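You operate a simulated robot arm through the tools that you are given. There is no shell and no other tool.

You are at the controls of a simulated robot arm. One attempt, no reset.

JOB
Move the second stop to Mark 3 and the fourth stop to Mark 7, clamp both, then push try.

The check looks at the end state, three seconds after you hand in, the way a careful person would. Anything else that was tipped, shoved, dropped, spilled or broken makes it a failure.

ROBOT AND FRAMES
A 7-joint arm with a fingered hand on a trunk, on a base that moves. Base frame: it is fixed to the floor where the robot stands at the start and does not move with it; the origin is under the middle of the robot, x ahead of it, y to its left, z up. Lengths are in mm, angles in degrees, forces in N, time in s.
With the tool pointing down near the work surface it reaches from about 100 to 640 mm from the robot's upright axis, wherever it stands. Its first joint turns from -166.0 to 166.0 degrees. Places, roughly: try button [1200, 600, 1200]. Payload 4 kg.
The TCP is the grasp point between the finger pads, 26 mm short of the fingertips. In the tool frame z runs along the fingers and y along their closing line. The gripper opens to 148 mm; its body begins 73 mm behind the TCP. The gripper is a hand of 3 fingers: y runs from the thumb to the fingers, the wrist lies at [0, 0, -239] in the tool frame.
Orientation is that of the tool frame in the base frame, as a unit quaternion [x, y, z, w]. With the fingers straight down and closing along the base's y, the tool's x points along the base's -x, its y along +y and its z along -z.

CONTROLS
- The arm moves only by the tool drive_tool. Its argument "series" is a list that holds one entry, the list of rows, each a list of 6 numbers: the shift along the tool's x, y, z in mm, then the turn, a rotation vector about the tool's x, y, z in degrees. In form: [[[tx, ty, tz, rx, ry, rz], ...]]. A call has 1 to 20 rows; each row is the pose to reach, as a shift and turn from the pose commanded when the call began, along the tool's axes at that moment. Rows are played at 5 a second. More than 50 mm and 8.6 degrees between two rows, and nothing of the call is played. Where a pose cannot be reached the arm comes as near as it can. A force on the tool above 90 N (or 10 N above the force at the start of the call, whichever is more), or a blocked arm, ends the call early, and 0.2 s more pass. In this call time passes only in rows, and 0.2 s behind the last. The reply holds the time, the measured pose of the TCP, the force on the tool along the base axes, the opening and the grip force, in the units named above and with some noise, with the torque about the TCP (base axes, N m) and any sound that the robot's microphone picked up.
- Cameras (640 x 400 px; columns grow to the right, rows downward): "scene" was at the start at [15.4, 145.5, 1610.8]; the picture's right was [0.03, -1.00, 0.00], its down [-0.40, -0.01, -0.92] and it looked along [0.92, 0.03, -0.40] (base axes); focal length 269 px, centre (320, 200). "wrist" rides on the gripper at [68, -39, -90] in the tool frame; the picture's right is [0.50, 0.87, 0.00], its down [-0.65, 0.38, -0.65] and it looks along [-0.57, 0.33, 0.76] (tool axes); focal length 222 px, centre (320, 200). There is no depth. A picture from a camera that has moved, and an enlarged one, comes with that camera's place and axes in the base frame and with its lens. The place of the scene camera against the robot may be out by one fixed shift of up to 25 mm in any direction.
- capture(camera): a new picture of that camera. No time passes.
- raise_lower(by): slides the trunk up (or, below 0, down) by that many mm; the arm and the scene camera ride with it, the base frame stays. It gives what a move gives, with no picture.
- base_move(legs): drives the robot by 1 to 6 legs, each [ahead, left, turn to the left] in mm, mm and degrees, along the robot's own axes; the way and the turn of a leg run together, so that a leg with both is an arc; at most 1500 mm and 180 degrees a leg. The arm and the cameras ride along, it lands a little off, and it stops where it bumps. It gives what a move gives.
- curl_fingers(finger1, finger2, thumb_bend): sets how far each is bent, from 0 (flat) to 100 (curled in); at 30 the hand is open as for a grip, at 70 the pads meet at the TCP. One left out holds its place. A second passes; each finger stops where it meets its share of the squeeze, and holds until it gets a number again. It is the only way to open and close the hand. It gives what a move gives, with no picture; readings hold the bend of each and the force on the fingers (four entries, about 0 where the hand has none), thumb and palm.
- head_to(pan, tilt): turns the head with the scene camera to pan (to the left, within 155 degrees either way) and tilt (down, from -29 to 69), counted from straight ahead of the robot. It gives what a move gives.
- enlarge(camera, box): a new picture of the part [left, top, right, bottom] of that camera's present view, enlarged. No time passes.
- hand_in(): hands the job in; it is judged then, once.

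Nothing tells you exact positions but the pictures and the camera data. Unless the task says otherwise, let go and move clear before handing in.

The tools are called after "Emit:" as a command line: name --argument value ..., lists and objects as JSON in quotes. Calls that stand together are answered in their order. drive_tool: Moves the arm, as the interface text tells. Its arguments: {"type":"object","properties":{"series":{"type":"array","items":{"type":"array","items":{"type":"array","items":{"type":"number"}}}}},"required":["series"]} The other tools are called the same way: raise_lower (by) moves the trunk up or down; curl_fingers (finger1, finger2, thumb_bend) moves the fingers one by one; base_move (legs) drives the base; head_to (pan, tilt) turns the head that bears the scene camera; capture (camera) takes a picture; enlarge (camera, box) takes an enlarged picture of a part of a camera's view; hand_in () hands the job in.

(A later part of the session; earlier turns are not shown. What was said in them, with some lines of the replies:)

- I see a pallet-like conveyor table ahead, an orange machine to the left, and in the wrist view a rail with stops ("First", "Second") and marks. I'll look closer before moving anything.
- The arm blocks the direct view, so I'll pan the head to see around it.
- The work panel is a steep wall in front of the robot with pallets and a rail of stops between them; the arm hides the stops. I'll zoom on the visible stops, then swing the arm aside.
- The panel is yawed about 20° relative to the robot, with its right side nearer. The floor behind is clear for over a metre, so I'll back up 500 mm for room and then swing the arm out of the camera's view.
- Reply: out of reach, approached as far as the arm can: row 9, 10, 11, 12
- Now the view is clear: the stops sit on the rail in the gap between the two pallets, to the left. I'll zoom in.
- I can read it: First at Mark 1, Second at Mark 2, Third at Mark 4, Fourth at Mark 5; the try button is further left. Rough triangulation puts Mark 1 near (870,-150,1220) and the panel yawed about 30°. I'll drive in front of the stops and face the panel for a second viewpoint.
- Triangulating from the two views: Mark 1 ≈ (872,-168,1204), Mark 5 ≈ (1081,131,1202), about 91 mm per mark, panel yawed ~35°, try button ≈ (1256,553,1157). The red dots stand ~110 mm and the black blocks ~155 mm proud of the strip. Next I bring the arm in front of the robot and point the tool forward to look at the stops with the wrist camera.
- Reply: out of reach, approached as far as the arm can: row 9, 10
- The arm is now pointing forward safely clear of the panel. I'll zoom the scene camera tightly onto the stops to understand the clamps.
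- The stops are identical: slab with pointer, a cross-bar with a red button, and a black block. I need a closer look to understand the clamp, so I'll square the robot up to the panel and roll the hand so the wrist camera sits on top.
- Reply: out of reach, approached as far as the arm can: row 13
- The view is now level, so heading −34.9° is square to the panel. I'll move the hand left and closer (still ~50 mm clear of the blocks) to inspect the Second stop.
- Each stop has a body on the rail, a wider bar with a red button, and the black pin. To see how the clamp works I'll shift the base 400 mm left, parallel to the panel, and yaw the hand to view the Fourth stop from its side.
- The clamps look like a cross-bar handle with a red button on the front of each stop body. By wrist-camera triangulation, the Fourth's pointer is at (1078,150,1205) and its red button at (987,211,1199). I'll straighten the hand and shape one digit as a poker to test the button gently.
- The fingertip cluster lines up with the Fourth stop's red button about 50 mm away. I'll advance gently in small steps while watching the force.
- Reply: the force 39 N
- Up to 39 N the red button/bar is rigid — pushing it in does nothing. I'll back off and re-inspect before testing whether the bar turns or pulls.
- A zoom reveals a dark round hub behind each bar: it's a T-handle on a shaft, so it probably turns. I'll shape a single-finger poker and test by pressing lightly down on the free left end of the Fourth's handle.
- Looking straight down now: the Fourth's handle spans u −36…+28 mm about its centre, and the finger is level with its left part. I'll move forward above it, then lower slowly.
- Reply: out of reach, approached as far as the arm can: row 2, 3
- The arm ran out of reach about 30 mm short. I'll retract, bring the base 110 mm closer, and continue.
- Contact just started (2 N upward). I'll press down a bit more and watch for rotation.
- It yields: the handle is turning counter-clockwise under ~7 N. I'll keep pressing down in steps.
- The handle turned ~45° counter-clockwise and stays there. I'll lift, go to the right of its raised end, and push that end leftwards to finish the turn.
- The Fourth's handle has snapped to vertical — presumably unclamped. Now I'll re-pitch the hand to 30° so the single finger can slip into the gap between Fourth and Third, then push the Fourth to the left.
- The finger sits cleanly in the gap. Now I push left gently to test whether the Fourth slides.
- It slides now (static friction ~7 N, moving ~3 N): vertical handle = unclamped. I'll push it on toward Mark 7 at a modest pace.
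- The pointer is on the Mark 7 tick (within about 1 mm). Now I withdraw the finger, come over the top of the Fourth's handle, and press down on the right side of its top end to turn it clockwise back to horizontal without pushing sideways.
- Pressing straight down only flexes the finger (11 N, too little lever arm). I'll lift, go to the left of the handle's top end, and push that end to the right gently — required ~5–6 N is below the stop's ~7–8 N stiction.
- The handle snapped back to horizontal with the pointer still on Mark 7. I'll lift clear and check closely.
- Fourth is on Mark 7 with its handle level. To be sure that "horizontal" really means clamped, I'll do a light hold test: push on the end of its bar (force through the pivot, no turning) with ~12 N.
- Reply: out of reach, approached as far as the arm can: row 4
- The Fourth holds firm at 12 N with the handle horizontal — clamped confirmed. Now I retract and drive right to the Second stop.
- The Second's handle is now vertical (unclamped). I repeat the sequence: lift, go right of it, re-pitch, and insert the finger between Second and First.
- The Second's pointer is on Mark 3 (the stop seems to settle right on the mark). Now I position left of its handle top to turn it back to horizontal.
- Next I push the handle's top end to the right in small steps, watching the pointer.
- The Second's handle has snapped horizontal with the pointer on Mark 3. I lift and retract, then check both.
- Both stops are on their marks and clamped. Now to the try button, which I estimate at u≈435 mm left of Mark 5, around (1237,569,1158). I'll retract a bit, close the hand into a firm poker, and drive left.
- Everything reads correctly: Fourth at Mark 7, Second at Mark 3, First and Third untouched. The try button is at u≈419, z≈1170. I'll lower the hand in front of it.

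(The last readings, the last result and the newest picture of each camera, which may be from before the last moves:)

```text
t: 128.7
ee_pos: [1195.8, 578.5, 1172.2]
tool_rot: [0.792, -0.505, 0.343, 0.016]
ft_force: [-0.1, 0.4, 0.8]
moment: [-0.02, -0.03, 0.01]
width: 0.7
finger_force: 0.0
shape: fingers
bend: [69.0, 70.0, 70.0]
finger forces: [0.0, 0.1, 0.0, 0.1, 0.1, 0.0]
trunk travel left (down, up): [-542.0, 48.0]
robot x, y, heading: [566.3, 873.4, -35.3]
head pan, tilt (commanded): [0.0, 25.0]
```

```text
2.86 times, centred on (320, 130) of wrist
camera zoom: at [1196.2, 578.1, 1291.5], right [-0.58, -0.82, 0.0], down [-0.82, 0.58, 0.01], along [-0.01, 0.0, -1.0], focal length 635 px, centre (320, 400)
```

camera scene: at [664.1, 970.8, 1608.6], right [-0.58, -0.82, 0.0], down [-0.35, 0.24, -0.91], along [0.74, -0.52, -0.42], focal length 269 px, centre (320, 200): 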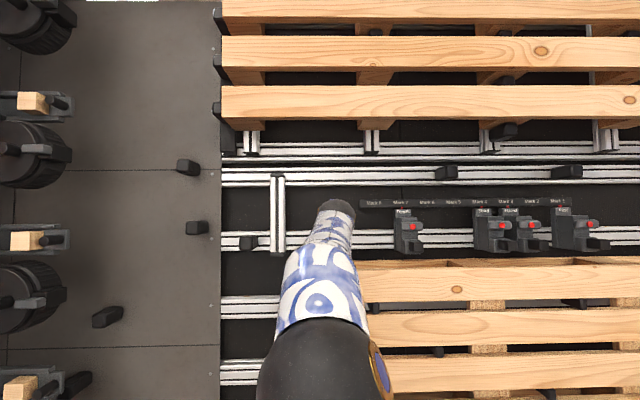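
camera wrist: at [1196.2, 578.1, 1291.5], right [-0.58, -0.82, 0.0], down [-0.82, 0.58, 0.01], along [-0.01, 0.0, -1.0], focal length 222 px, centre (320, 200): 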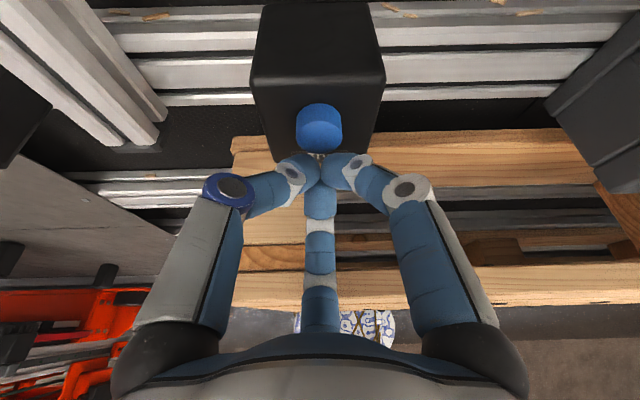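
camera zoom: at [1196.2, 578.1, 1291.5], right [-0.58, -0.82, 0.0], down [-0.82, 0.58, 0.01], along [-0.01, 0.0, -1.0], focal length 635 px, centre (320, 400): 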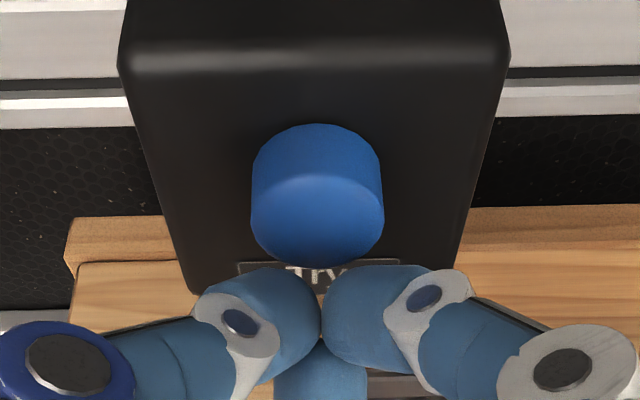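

Emit:
drive_tool --series '[[[2, -1.1, 1.9, 0, 0, 0], [4, -2.3, 3.9, 0, 0, 0], [5.3, -3.1, 5.1, 0, 0, 0]]]'

Emit:
drive_tool --series '[[[1.3, -0.8, 1.3, 0, 0, 0], [2.7, -1.5, 2.6, 0, 0, 0]]]'

Emit:
drive_tool --series '[[[1.3, -0.8, 1.3, 0, 0, 0], [2.7, -1.5, 2.6, 0, 0, 0]]]'

```text
t: 129.5
ee_pos: [1201.8, 576.3, 1172.7]
tool_rot: [0.793, -0.505, 0.342, 0.015]
ft_force: [-2.7, 1.2, -3.2]
moment: [0.09, 0.13, 0.07]
width: 0.6
finger_force: 3.9
shape: fingers
bend: [69.0, 70.0, 70.0]
finger forces: [1.4, 0.0, 0.0, 0.0, 5.2, 0.0]
trunk travel left (down, up): [-542.0, 48.0]
robot x, y, heading: [567.9, 873.9, -35.1]
head pan, tilt (commanded): [0.0, 25.0]
```

```text
t: 130.1
ee_pos: [1204.8, 573.5, 1172.1]
tool_rot: [0.793, -0.505, 0.341, 0.017]
ft_force: [-4.3, 8.1, -10.0]
moment: [0.22, 0.28, 0.1]
width: 1.7
finger_force: 8.4
shape: fingers
bend: [69.0, 70.0, 70.0]
finger forces: [2.7, 0.0, 0.0, 0.0, 14.6, 0.0]
trunk travel left (down, up): [-542.0, 48.0]
robot x, y, heading: [569.2, 872.1, -35.1]
head pan, tilt (commanded): [0.0, 25.0]
```

```text
t: 130.7
ee_pos: [1209.4, 575.1, 1172.0]
tool_rot: [0.794, -0.504, 0.34, 0.017]
ft_force: [-14.2, 22.0, -21.0]
moment: [0.54, 0.63, 0.25]
width: 1.7
finger_force: 20.1
shape: fingers
bend: [69.0, 70.0, 70.0]
finger forces: [5.9, 0.0, 0.0, 0.0, 34.7, 0.0]
trunk travel left (down, up): [-542.0, 48.0]
robot x, y, heading: [568.5, 875.2, -35.5]
head pan, tilt (commanded): [0.0, 25.0]
```

The fingertips are slipping under the button's lower edge (force pushing the hand down). I'll check the view before continuing.

Emit:
capture --camera "wrist"

Emit:
enlarge --camera "wrist" --box '[250, 60, 390, 200]'

```text
taken
camera wrist: at [1210.4, 573.4, 1291.3], right [-0.57, -0.82, 0.0], down [-0.82, 0.57, 0.02], along [-0.02, 0.01, -1.0], focal length 222 px, centre (320, 200)
```

wrist: 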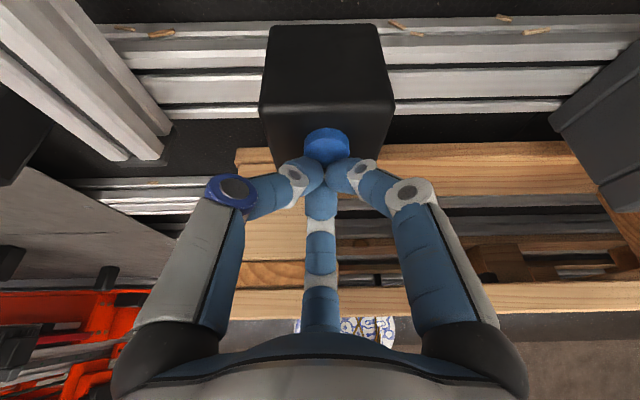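

```text
2.86 times, centred on (320, 130) of wrist
camera zoom: at [1210.4, 573.4, 1291.3], right [-0.57, -0.82, 0.0], down [-0.82, 0.57, 0.02], along [-0.02, 0.01, -1.0], focal length 635 px, centre (320, 400)
```

zoom: 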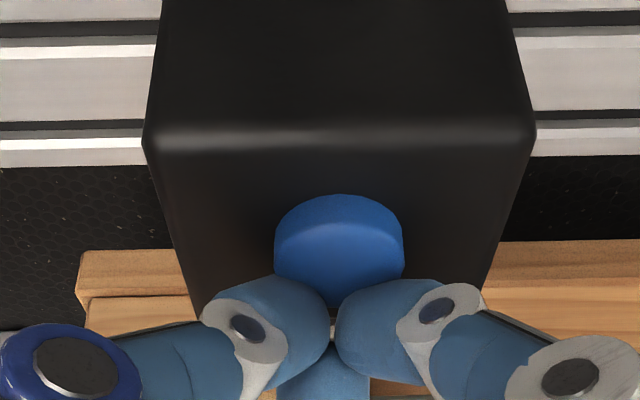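

Emit:
drive_tool --series '[[[-6.6, 3.8, -6.4, 0, 0, 0], [-13.3, 7.7, -12.9, 0, 0, 0], [-6.7, 4.8, -21.3, 0, 0, 0]]]'

Emit:
enlarge --camera "wrist" --box '[250, 60, 390, 200]'

```text
t: 131.5
ee_pos: [1193.0, 577.0, 1186.3]
tool_rot: [0.791, -0.506, 0.343, 0.017]
ft_force: [0.7, 0.8, -0.5]
moment: [0.0, -0.01, 0.0]
width: 0.3
finger_force: 0.0
shape: fingers
bend: [70.0, 70.0, 70.0]
finger forces: [0.1, 0.0, 0.1, 0.0, 0.1, 0.0]
trunk travel left (down, up): [-542.0, 48.0]
robot x, y, heading: [569.2, 876.8, -35.1]
head pan, tilt (commanded): [0.0, 25.0]
```

```text
2.86 times, centred on (320, 130) of wrist
camera zoom: at [1192.8, 577.4, 1304.9], right [-0.58, -0.82, 0.0], down [-0.82, 0.58, 0.01], along [-0.01, 0.0, -1.0], focal length 635 px, centre (320, 400)
```

zoom: 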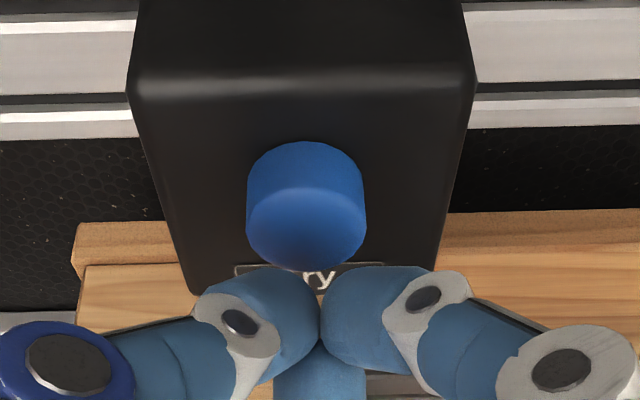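

Emit:
drive_tool --series '[[[-4.8, -0.7, 4.6, 0, 0, 0], [1.8, -4.5, 11, 0, 0, 0]]]'

Emit:
enlarge --camera "wrist" --box '[250, 60, 390, 200]'

```text
t: 132.1
ee_pos: [1202.9, 575.9, 1178.0]
tool_rot: [0.792, -0.505, 0.343, 0.017]
ft_force: [-0.9, 0.0, -0.4]
moment: [0.03, 0.0, -0.01]
width: 0.0
finger_force: 1.7
shape: fingers
bend: [69.0, 70.0, 70.0]
finger forces: [0.1, 0.0, 0.0, 0.0, 1.9, 0.1]
trunk travel left (down, up): [-542.0, 48.0]
robot x, y, heading: [564.8, 874.5, -35.2]
head pan, tilt (commanded): [0.0, 25.0]
```

```text
2.86 times, centred on (320, 130) of wrist
camera zoom: at [1203.6, 576.2, 1297.6], right [-0.58, -0.82, 0.0], down [-0.82, 0.58, 0.01], along [-0.01, 0.0, -1.0], focal length 635 px, centre (320, 400)
```

zoom: 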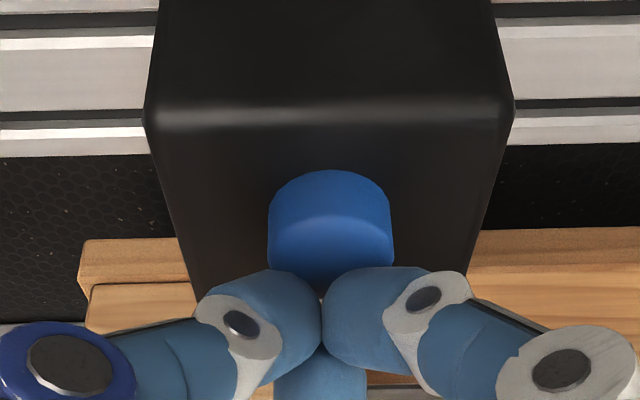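

Emit:
drive_tool --series '[[[-0.3, 1.5, -5, 0, 0, 0], [2.9, 0, -3, 0, 0, 0]]]'

Emit:
drive_tool --series '[[[1.3, -0.8, 1.3, 0, 0, 0], [2.7, -1.5, 2.6, 0, 0, 0], [4, -2.3, 3.9, 0, 0, 0]]]'

Emit:
enlarge --camera "wrist" --box '[250, 60, 390, 200]'

```text
t: 132.7
ee_pos: [1201.7, 575.7, 1181.4]
tool_rot: [0.792, -0.506, 0.342, 0.017]
ft_force: [0.4, -0.1, -0.4]
moment: [-0.01, 0.01, -0.03]
width: 0.0
finger_force: 0.7
shape: fingers
bend: [69.0, 70.0, 70.0]
finger forces: [0.0, 0.1, 0.0, 0.1, 1.2, 0.0]
trunk travel left (down, up): [-542.0, 48.0]
robot x, y, heading: [567.9, 874.2, -34.9]
head pan, tilt (commanded): [0.0, 25.0]
```

```text
t: 133.5
ee_pos: [1206.1, 572.1, 1183.0]
tool_rot: [0.792, -0.505, 0.342, 0.017]
ft_force: [-1.6, 1.8, 0.5]
moment: [0.0, 0.02, 0.03]
width: 0.0
finger_force: 1.8
shape: fingers
bend: [70.0, 70.0, 70.0]
finger forces: [1.2, 0.0, 0.1, 0.0, 2.7, 0.0]
trunk travel left (down, up): [-542.0, 48.0]
robot x, y, heading: [568.1, 872.1, -35.1]
head pan, tilt (commanded): [0.0, 25.0]
```

```text
2.86 times, centred on (320, 130) of wrist
camera zoom: at [1206.7, 572.0, 1302.7], right [-0.58, -0.82, 0.0], down [-0.82, 0.58, 0.01], along [-0.01, 0.0, -1.0], focal length 635 px, centre (320, 400)
```

zoom: 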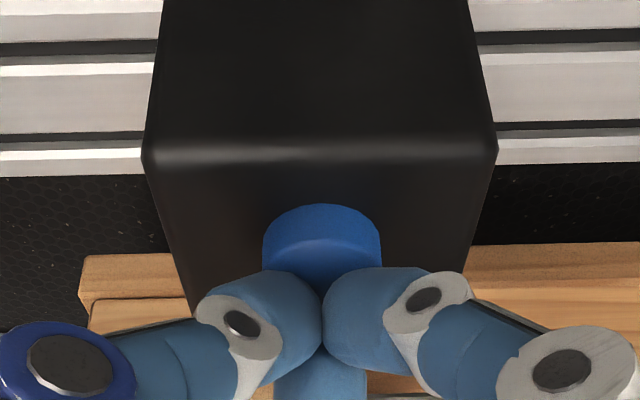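

Emit:
drive_tool --series '[[[1.3, -0.8, 1.3, 0, 0, 0], [2.7, -1.5, 2.6, 0, 0, 0]]]'

Emit:
drive_tool --series '[[[1.3, -0.8, 1.3, 0, 0, 0], [2.7, -1.5, 2.6, 0, 0, 0]]]'

Emit:
enlarge --camera "wrist" --box '[250, 60, 390, 200]'

```text
t: 134.1
ee_pos: [1209.2, 571.4, 1183.7]
tool_rot: [0.793, -0.504, 0.343, 0.016]
ft_force: [-4.8, 4.0, 1.6]
moment: [0.04, 0.02, 0.04]
width: 0.1
finger_force: 4.6
shape: fingers
bend: [70.0, 70.0, 70.0]
finger forces: [3.5, 0.0, 0.0, 0.0, 6.1, 0.0]
trunk travel left (down, up): [-542.0, 48.0]
robot x, y, heading: [569.2, 877.6, -35.3]
head pan, tilt (commanded): [0.0, 25.0]
```

```text
t: 134.7
ee_pos: [1212.4, 569.7, 1183.9]
tool_rot: [0.792, -0.506, 0.342, 0.017]
ft_force: [-11.3, 10.8, 4.0]
moment: [0.11, 0.09, 0.07]
width: 0.2
finger_force: 10.3
shape: fingers
bend: [70.0, 69.0, 71.0]
finger forces: [6.3, 0.1, 0.1, 0.0, 14.0, 0.0]
trunk travel left (down, up): [-542.0, 48.0]
robot x, y, heading: [567.1, 874.3, -35.4]
head pan, tilt (commanded): [0.0, 25.0]
```

```text
2.86 times, centred on (320, 130) of wrist
camera zoom: at [1211.9, 569.6, 1303.4], right [-0.57, -0.82, 0.0], down [-0.82, 0.57, 0.01], along [-0.01, 0.0, -1.0], focal length 635 px, centre (320, 400)
```

zoom: 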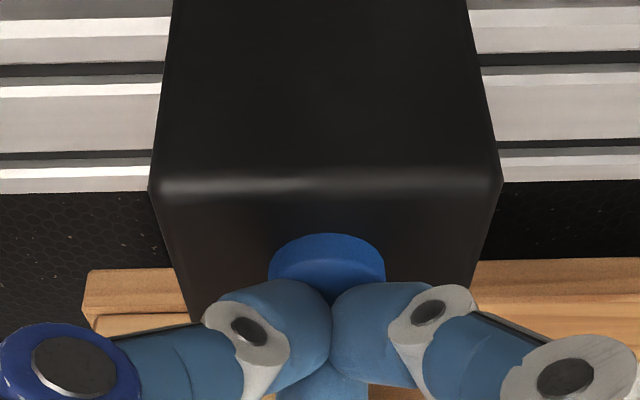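

Emit:
drive_tool --series '[[[1.3, -0.8, 1.3, 0, 0, 0], [2.7, -1.5, 2.6, 0, 0, 0]]]'

Emit:
drive_tool --series '[[[1.3, -0.8, 1.3, 0, 0, 0], [2.7, -1.5, 2.6, 0, 0, 0]]]'

Emit:
enlarge --camera "wrist" --box '[250, 60, 390, 200]'

Emit:
capture --camera "scene"

```text
t: 135.3
ee_pos: [1214.2, 567.8, 1184.6]
tool_rot: [0.792, -0.505, 0.344, 0.016]
ft_force: [-15.8, 14.1, 8.9]
moment: [0.12, 0.12, 0.06]
width: 0.1
finger_force: 15.4
shape: fingers
bend: [71.0, 68.0, 72.0]
finger forces: [11.4, 0.0, 0.1, 0.0, 18.9, 0.0]
trunk travel left (down, up): [-542.0, 48.0]
robot x, y, heading: [566.9, 871.0, -35.1]
head pan, tilt (commanded): [0.0, 25.0]
```

```text
t: 135.9
ee_pos: [1215.8, 567.6, 1184.8]
tool_rot: [0.792, -0.504, 0.345, 0.017]
ft_force: [-20.3, 20.8, 14.1]
moment: [0.13, 0.05, 0.09]
width: 0.0
finger_force: 20.9
shape: fingers
bend: [72.0, 68.0, 73.0]
finger forces: [15.0, 0.0, 0.0, 0.1, 27.2, 0.0]
trunk travel left (down, up): [-542.0, 48.0]
robot x, y, heading: [570.5, 874.6, -35.1]
head pan, tilt (commanded): [0.0, 25.0]
```

```text
2.86 times, centred on (320, 130) of wrist
camera zoom: at [1216.3, 566.3, 1305.4], right [-0.57, -0.82, 0.0], down [-0.82, 0.57, 0.01], along [-0.01, 0.0, -1.0], focal length 635 px, centre (320, 400)
```

zoom: 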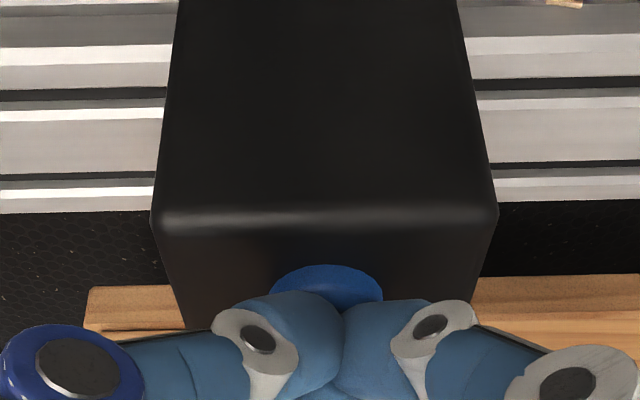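

```text
taken
camera scene: at [658.6, 975.5, 1608.7], right [-0.58, -0.82, 0.0], down [-0.34, 0.24, -0.91], along [0.74, -0.52, -0.42], focal length 269 px, centre (320, 200)
```

scene: 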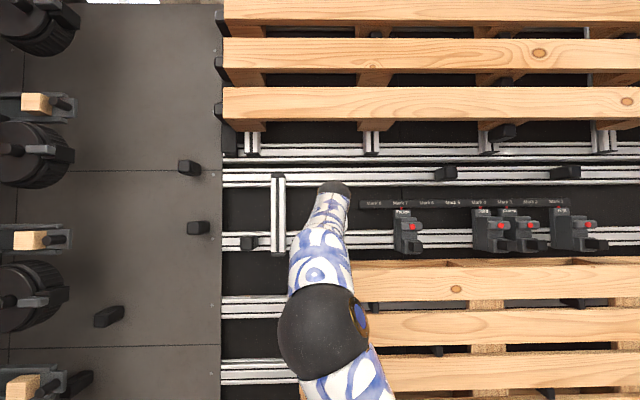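

Emit:
drive_tool --series '[[[1.3, -0.8, 1.3, 0, 0, 0], [2.7, -1.5, 2.6, 0, 0, 0], [4, -2.3, 3.9, 0, 0, 0]]]'

Emit:
enlarge --camera "wrist" --box '[250, 60, 390, 200]'

```text
t: 136.7
ee_pos: [1219.2, 564.2, 1186.7]
tool_rot: [0.791, -0.505, 0.345, 0.017]
ft_force: [-30.2, 27.3, 19.4]
moment: [0.28, 0.22, -0.02]
width: 0.0
finger_force: 28.9
shape: fingers
bend: [72.0, 67.0, 74.0]
finger forces: [18.0, 10.8, 0.0, 0.0, 28.3, 0.0]
trunk travel left (down, up): [-542.0, 48.0]
robot x, y, heading: [570.6, 876.8, -35.4]
head pan, tilt (commanded): [0.0, 25.0]
```

```text
2.86 times, centred on (320, 130) of wrist
camera zoom: at [1219.1, 563.6, 1306.5], right [-0.57, -0.82, 0.0], down [-0.82, 0.57, 0.01], along [-0.01, 0.0, -1.0], focal length 635 px, centre (320, 400)
```

zoom: 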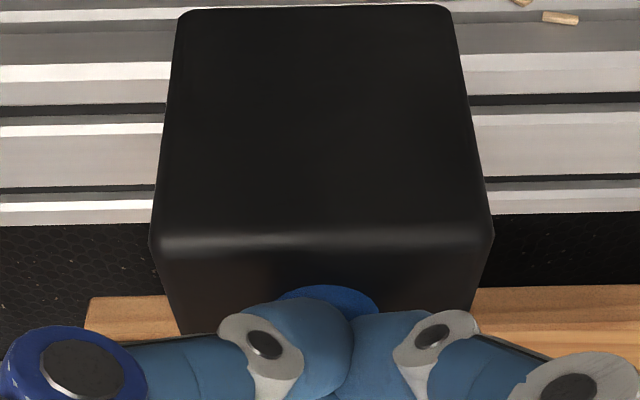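

The button has been pushed firmly to the bottom. I'll release it and check what changed.

Emit:
drive_tool --series '[[[-10, 5.8, -9.7, 0, 0, 0], [-20, 11.5, -19.3, 0, 0, 0], [-36, 20.8, -35, 0, 0, 0], [-56, 32, -54, 0, 0, 0]]]'

Emit:
capture --camera "wrist"

Emit:
enlarge --camera "scene" --box '[340, 180, 620, 270]'

```text
t: 137.7
ee_pos: [1156.7, 608.6, 1181.7]
tool_rot: [0.792, -0.505, 0.343, 0.016]
ft_force: [0.3, 0.5, 0.9]
moment: [-0.01, 0.02, 0.0]
width: 0.0
finger_force: 0.1
shape: fingers
bend: [70.0, 69.0, 70.0]
finger forces: [0.0, 0.0, 0.1, 0.1, 0.1, 0.0]
trunk travel left (down, up): [-542.0, 48.0]
robot x, y, heading: [569.6, 875.6, -35.2]
head pan, tilt (commanded): [0.0, 25.0]
```

```text
taken
camera wrist: at [1156.5, 607.5, 1300.8], right [-0.58, -0.82, 0.0], down [-0.82, 0.58, 0.01], along [-0.01, 0.0, -1.0], focal length 222 px, centre (320, 200)
```

wrist: 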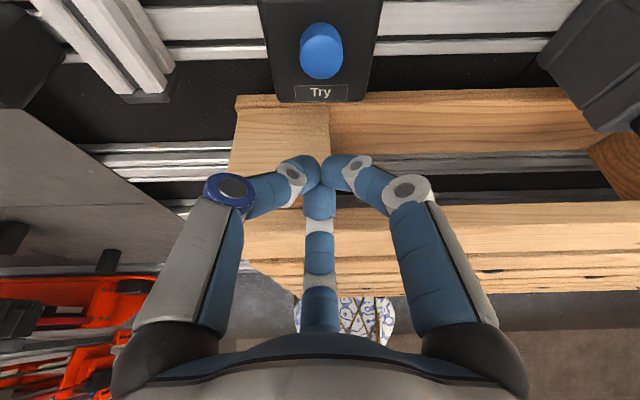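

```text
2.29 times, centred on (480, 225) of scene
camera zoom: at [663.5, 971.0, 1608.6], right [-0.58, -0.82, 0.0], down [-0.35, 0.24, -0.91], along [0.74, -0.52, -0.42], focal length 615 px, centre (-46, 143)
```

zoom: 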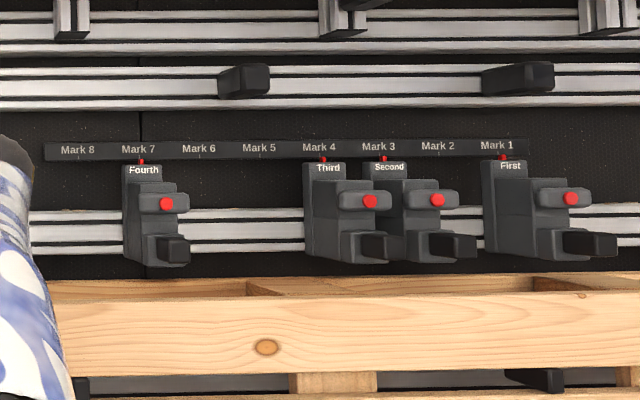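

Emit:
drive_tool --series '[[[5, -3, -35, 0, 0, 0], [10, -6, -70, 0, 0, 0], [5, -3, -105, 0, 0, 0], [-5, 3, -140, 0, 0, 0]]]'

Emit:
head_to --pan 30 --tilt 20

Emit:
capture --camera "scene"

Emit:
head_to --pan -25 --tilt 22

Emit:
capture --camera "scene"

```text
t: 138.7
ee_pos: [1079.4, 663.1, 1286.2]
tool_rot: [0.792, -0.505, 0.343, 0.017]
ft_force: [-0.8, -0.5, 0.2]
moment: [0.01, -0.01, 0.0]
width: 0.0
finger_force: 0.1
shape: fingers
bend: [70.0, 69.0, 70.0]
finger forces: [0.1, 0.0, 0.0, 0.0, 0.1, 0.0]
trunk travel left (down, up): [-542.0, 48.0]
robot x, y, heading: [567.0, 871.4, -35.3]
head pan, tilt (commanded): [0.0, 25.0]
```

```text
t: 139.6
ee_pos: [1080.5, 662.2, 1286.2]
tool_rot: [0.792, -0.505, 0.343, 0.016]
ft_force: [0.6, -0.3, 0.0]
moment: [0.0, -0.01, 0.01]
width: 0.0
finger_force: 0.0
shape: fingers
bend: [70.0, 69.0, 70.0]
finger forces: [0.0, 0.0, 0.0, 0.0, 0.1, 0.0]
trunk travel left (down, up): [-542.0, 48.0]
robot x, y, heading: [566.3, 875.7, -35.1]
head pan, tilt (commanded): [30.0, 20.0]
```

```text
taken
camera scene: at [681.3, 1015.6, 1616.6], right [-0.09, -1.0, 0.0], down [-0.34, 0.03, -0.94], along [0.94, -0.09, -0.34], focal length 269 px, centre (320, 200)
```

scene: 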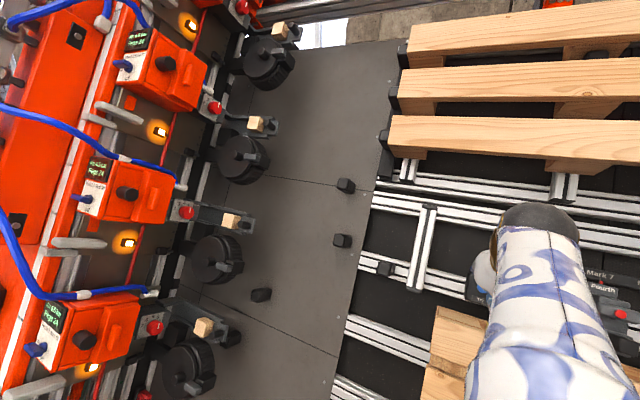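

```text
t: 140.9
ee_pos: [1078.1, 662.8, 1285.0]
tool_rot: [0.792, -0.505, 0.342, 0.017]
ft_force: [-0.4, -0.2, 0.7]
moment: [0.02, 0.01, 0.03]
width: 0.0
finger_force: 0.1
shape: fingers
bend: [70.0, 69.0, 70.0]
finger forces: [0.1, 0.0, 0.0, 0.0, 0.0, 0.0]
trunk travel left (down, up): [-542.0, 48.0]
robot x, y, heading: [570.0, 876.2, -35.6]
head pan, tilt (commanded): [-25.0, 22.0]
```

```text
taken
camera scene: at [634.8, 943.5, 1613.4], right [-0.87, -0.5, 0.0], down [-0.19, 0.32, -0.93], along [0.46, -0.8, -0.37], focal length 269 px, centre (320, 200)
```

scene: 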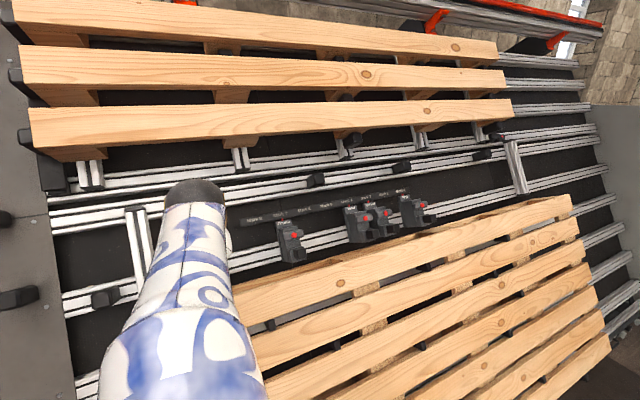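

Emit:
enlarge --camera "scene" --box '[230, 175, 450, 275]'

Emit:
head_to --pan 35 --tilt 20

Emit:
enlarge --camera "scene" --box '[100, 20, 260, 220]'

```text
2.91 times, centred on (340, 225) of scene
camera zoom: at [634.8, 943.5, 1613.4], right [-0.87, -0.5, 0.0], down [-0.19, 0.32, -0.93], along [0.46, -0.8, -0.37], focal length 782 px, centre (262, 127)
```

zoom: 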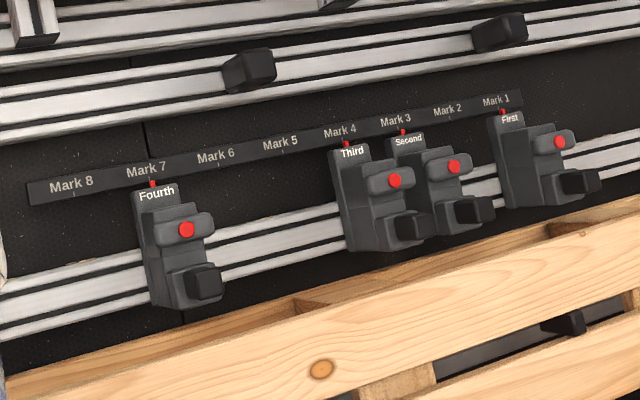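

```text
t: 142.2
ee_pos: [1078.5, 662.6, 1286.5]
tool_rot: [0.792, -0.505, 0.342, 0.016]
ft_force: [0.3, -0.4, -0.1]
moment: [-0.03, 0.02, -0.02]
width: 0.0
finger_force: 0.0
shape: fingers
bend: [70.0, 69.0, 70.0]
finger forces: [0.0, 0.1, 0.1, 0.0, 0.0, 0.0]
trunk travel left (down, up): [-542.0, 48.0]
robot x, y, heading: [571.5, 874.7, -35.4]
head pan, tilt (commanded): [35.0, 20.0]
```

```text
2.00 times, centred on (180, 120) of scene
camera zoom: at [681.7, 1023.7, 1616.7], right [0.0, -1.0, 0.0], down [-0.34, 0.0, -0.94], along [0.94, 0.0, -0.34], focal length 538 px, centre (600, 360)
```

zoom: 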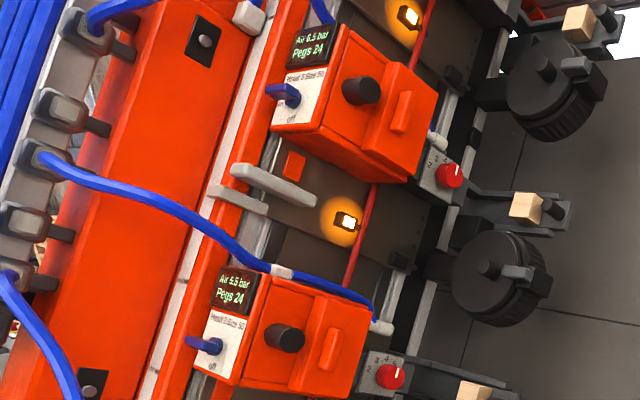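

Everything is as asked: Second at Mark 3 and Fourth at Mark 7, both handles horizontal (clamped), First and Third still in place, and try pushed fully and released. The hand is well clear, so I'm handing in.

Emit:
hand_in

```text
The job is handed in.
```

The job is handed in: the second stop is at Mark 3, the fourth is at Mark 7, both are clamped, and the try button was pushed after that.

- **Position:** both pointers lined up with their tick marks, to within about 1 mm in the wrist-camera view. The first and third stops still read Mark 1 and Mark 4.
- **Clamps:** each stop has a cross-bar handle that turns. With the handle vertical a stop slid freely; with it horizontal it is clamped. I left both handles horizontal. The fourth stop did not move under a 12 N sideways push. I did not push-test the second, but its handle snapped to the same position.
- **Try button:** my first push slipped onto the button's lower edge, with the button only partly in, so I raised the hand and pushed again, in as far as it would go. There was no sound or light to confirm it registered; the button sprang back when released.

Before I found that the handles turn, I pressed the fourth stop's red button with about 39 N, and nothing moved. I saw nothing else disturbed, and the hand was well clear of the panel at hand-in.
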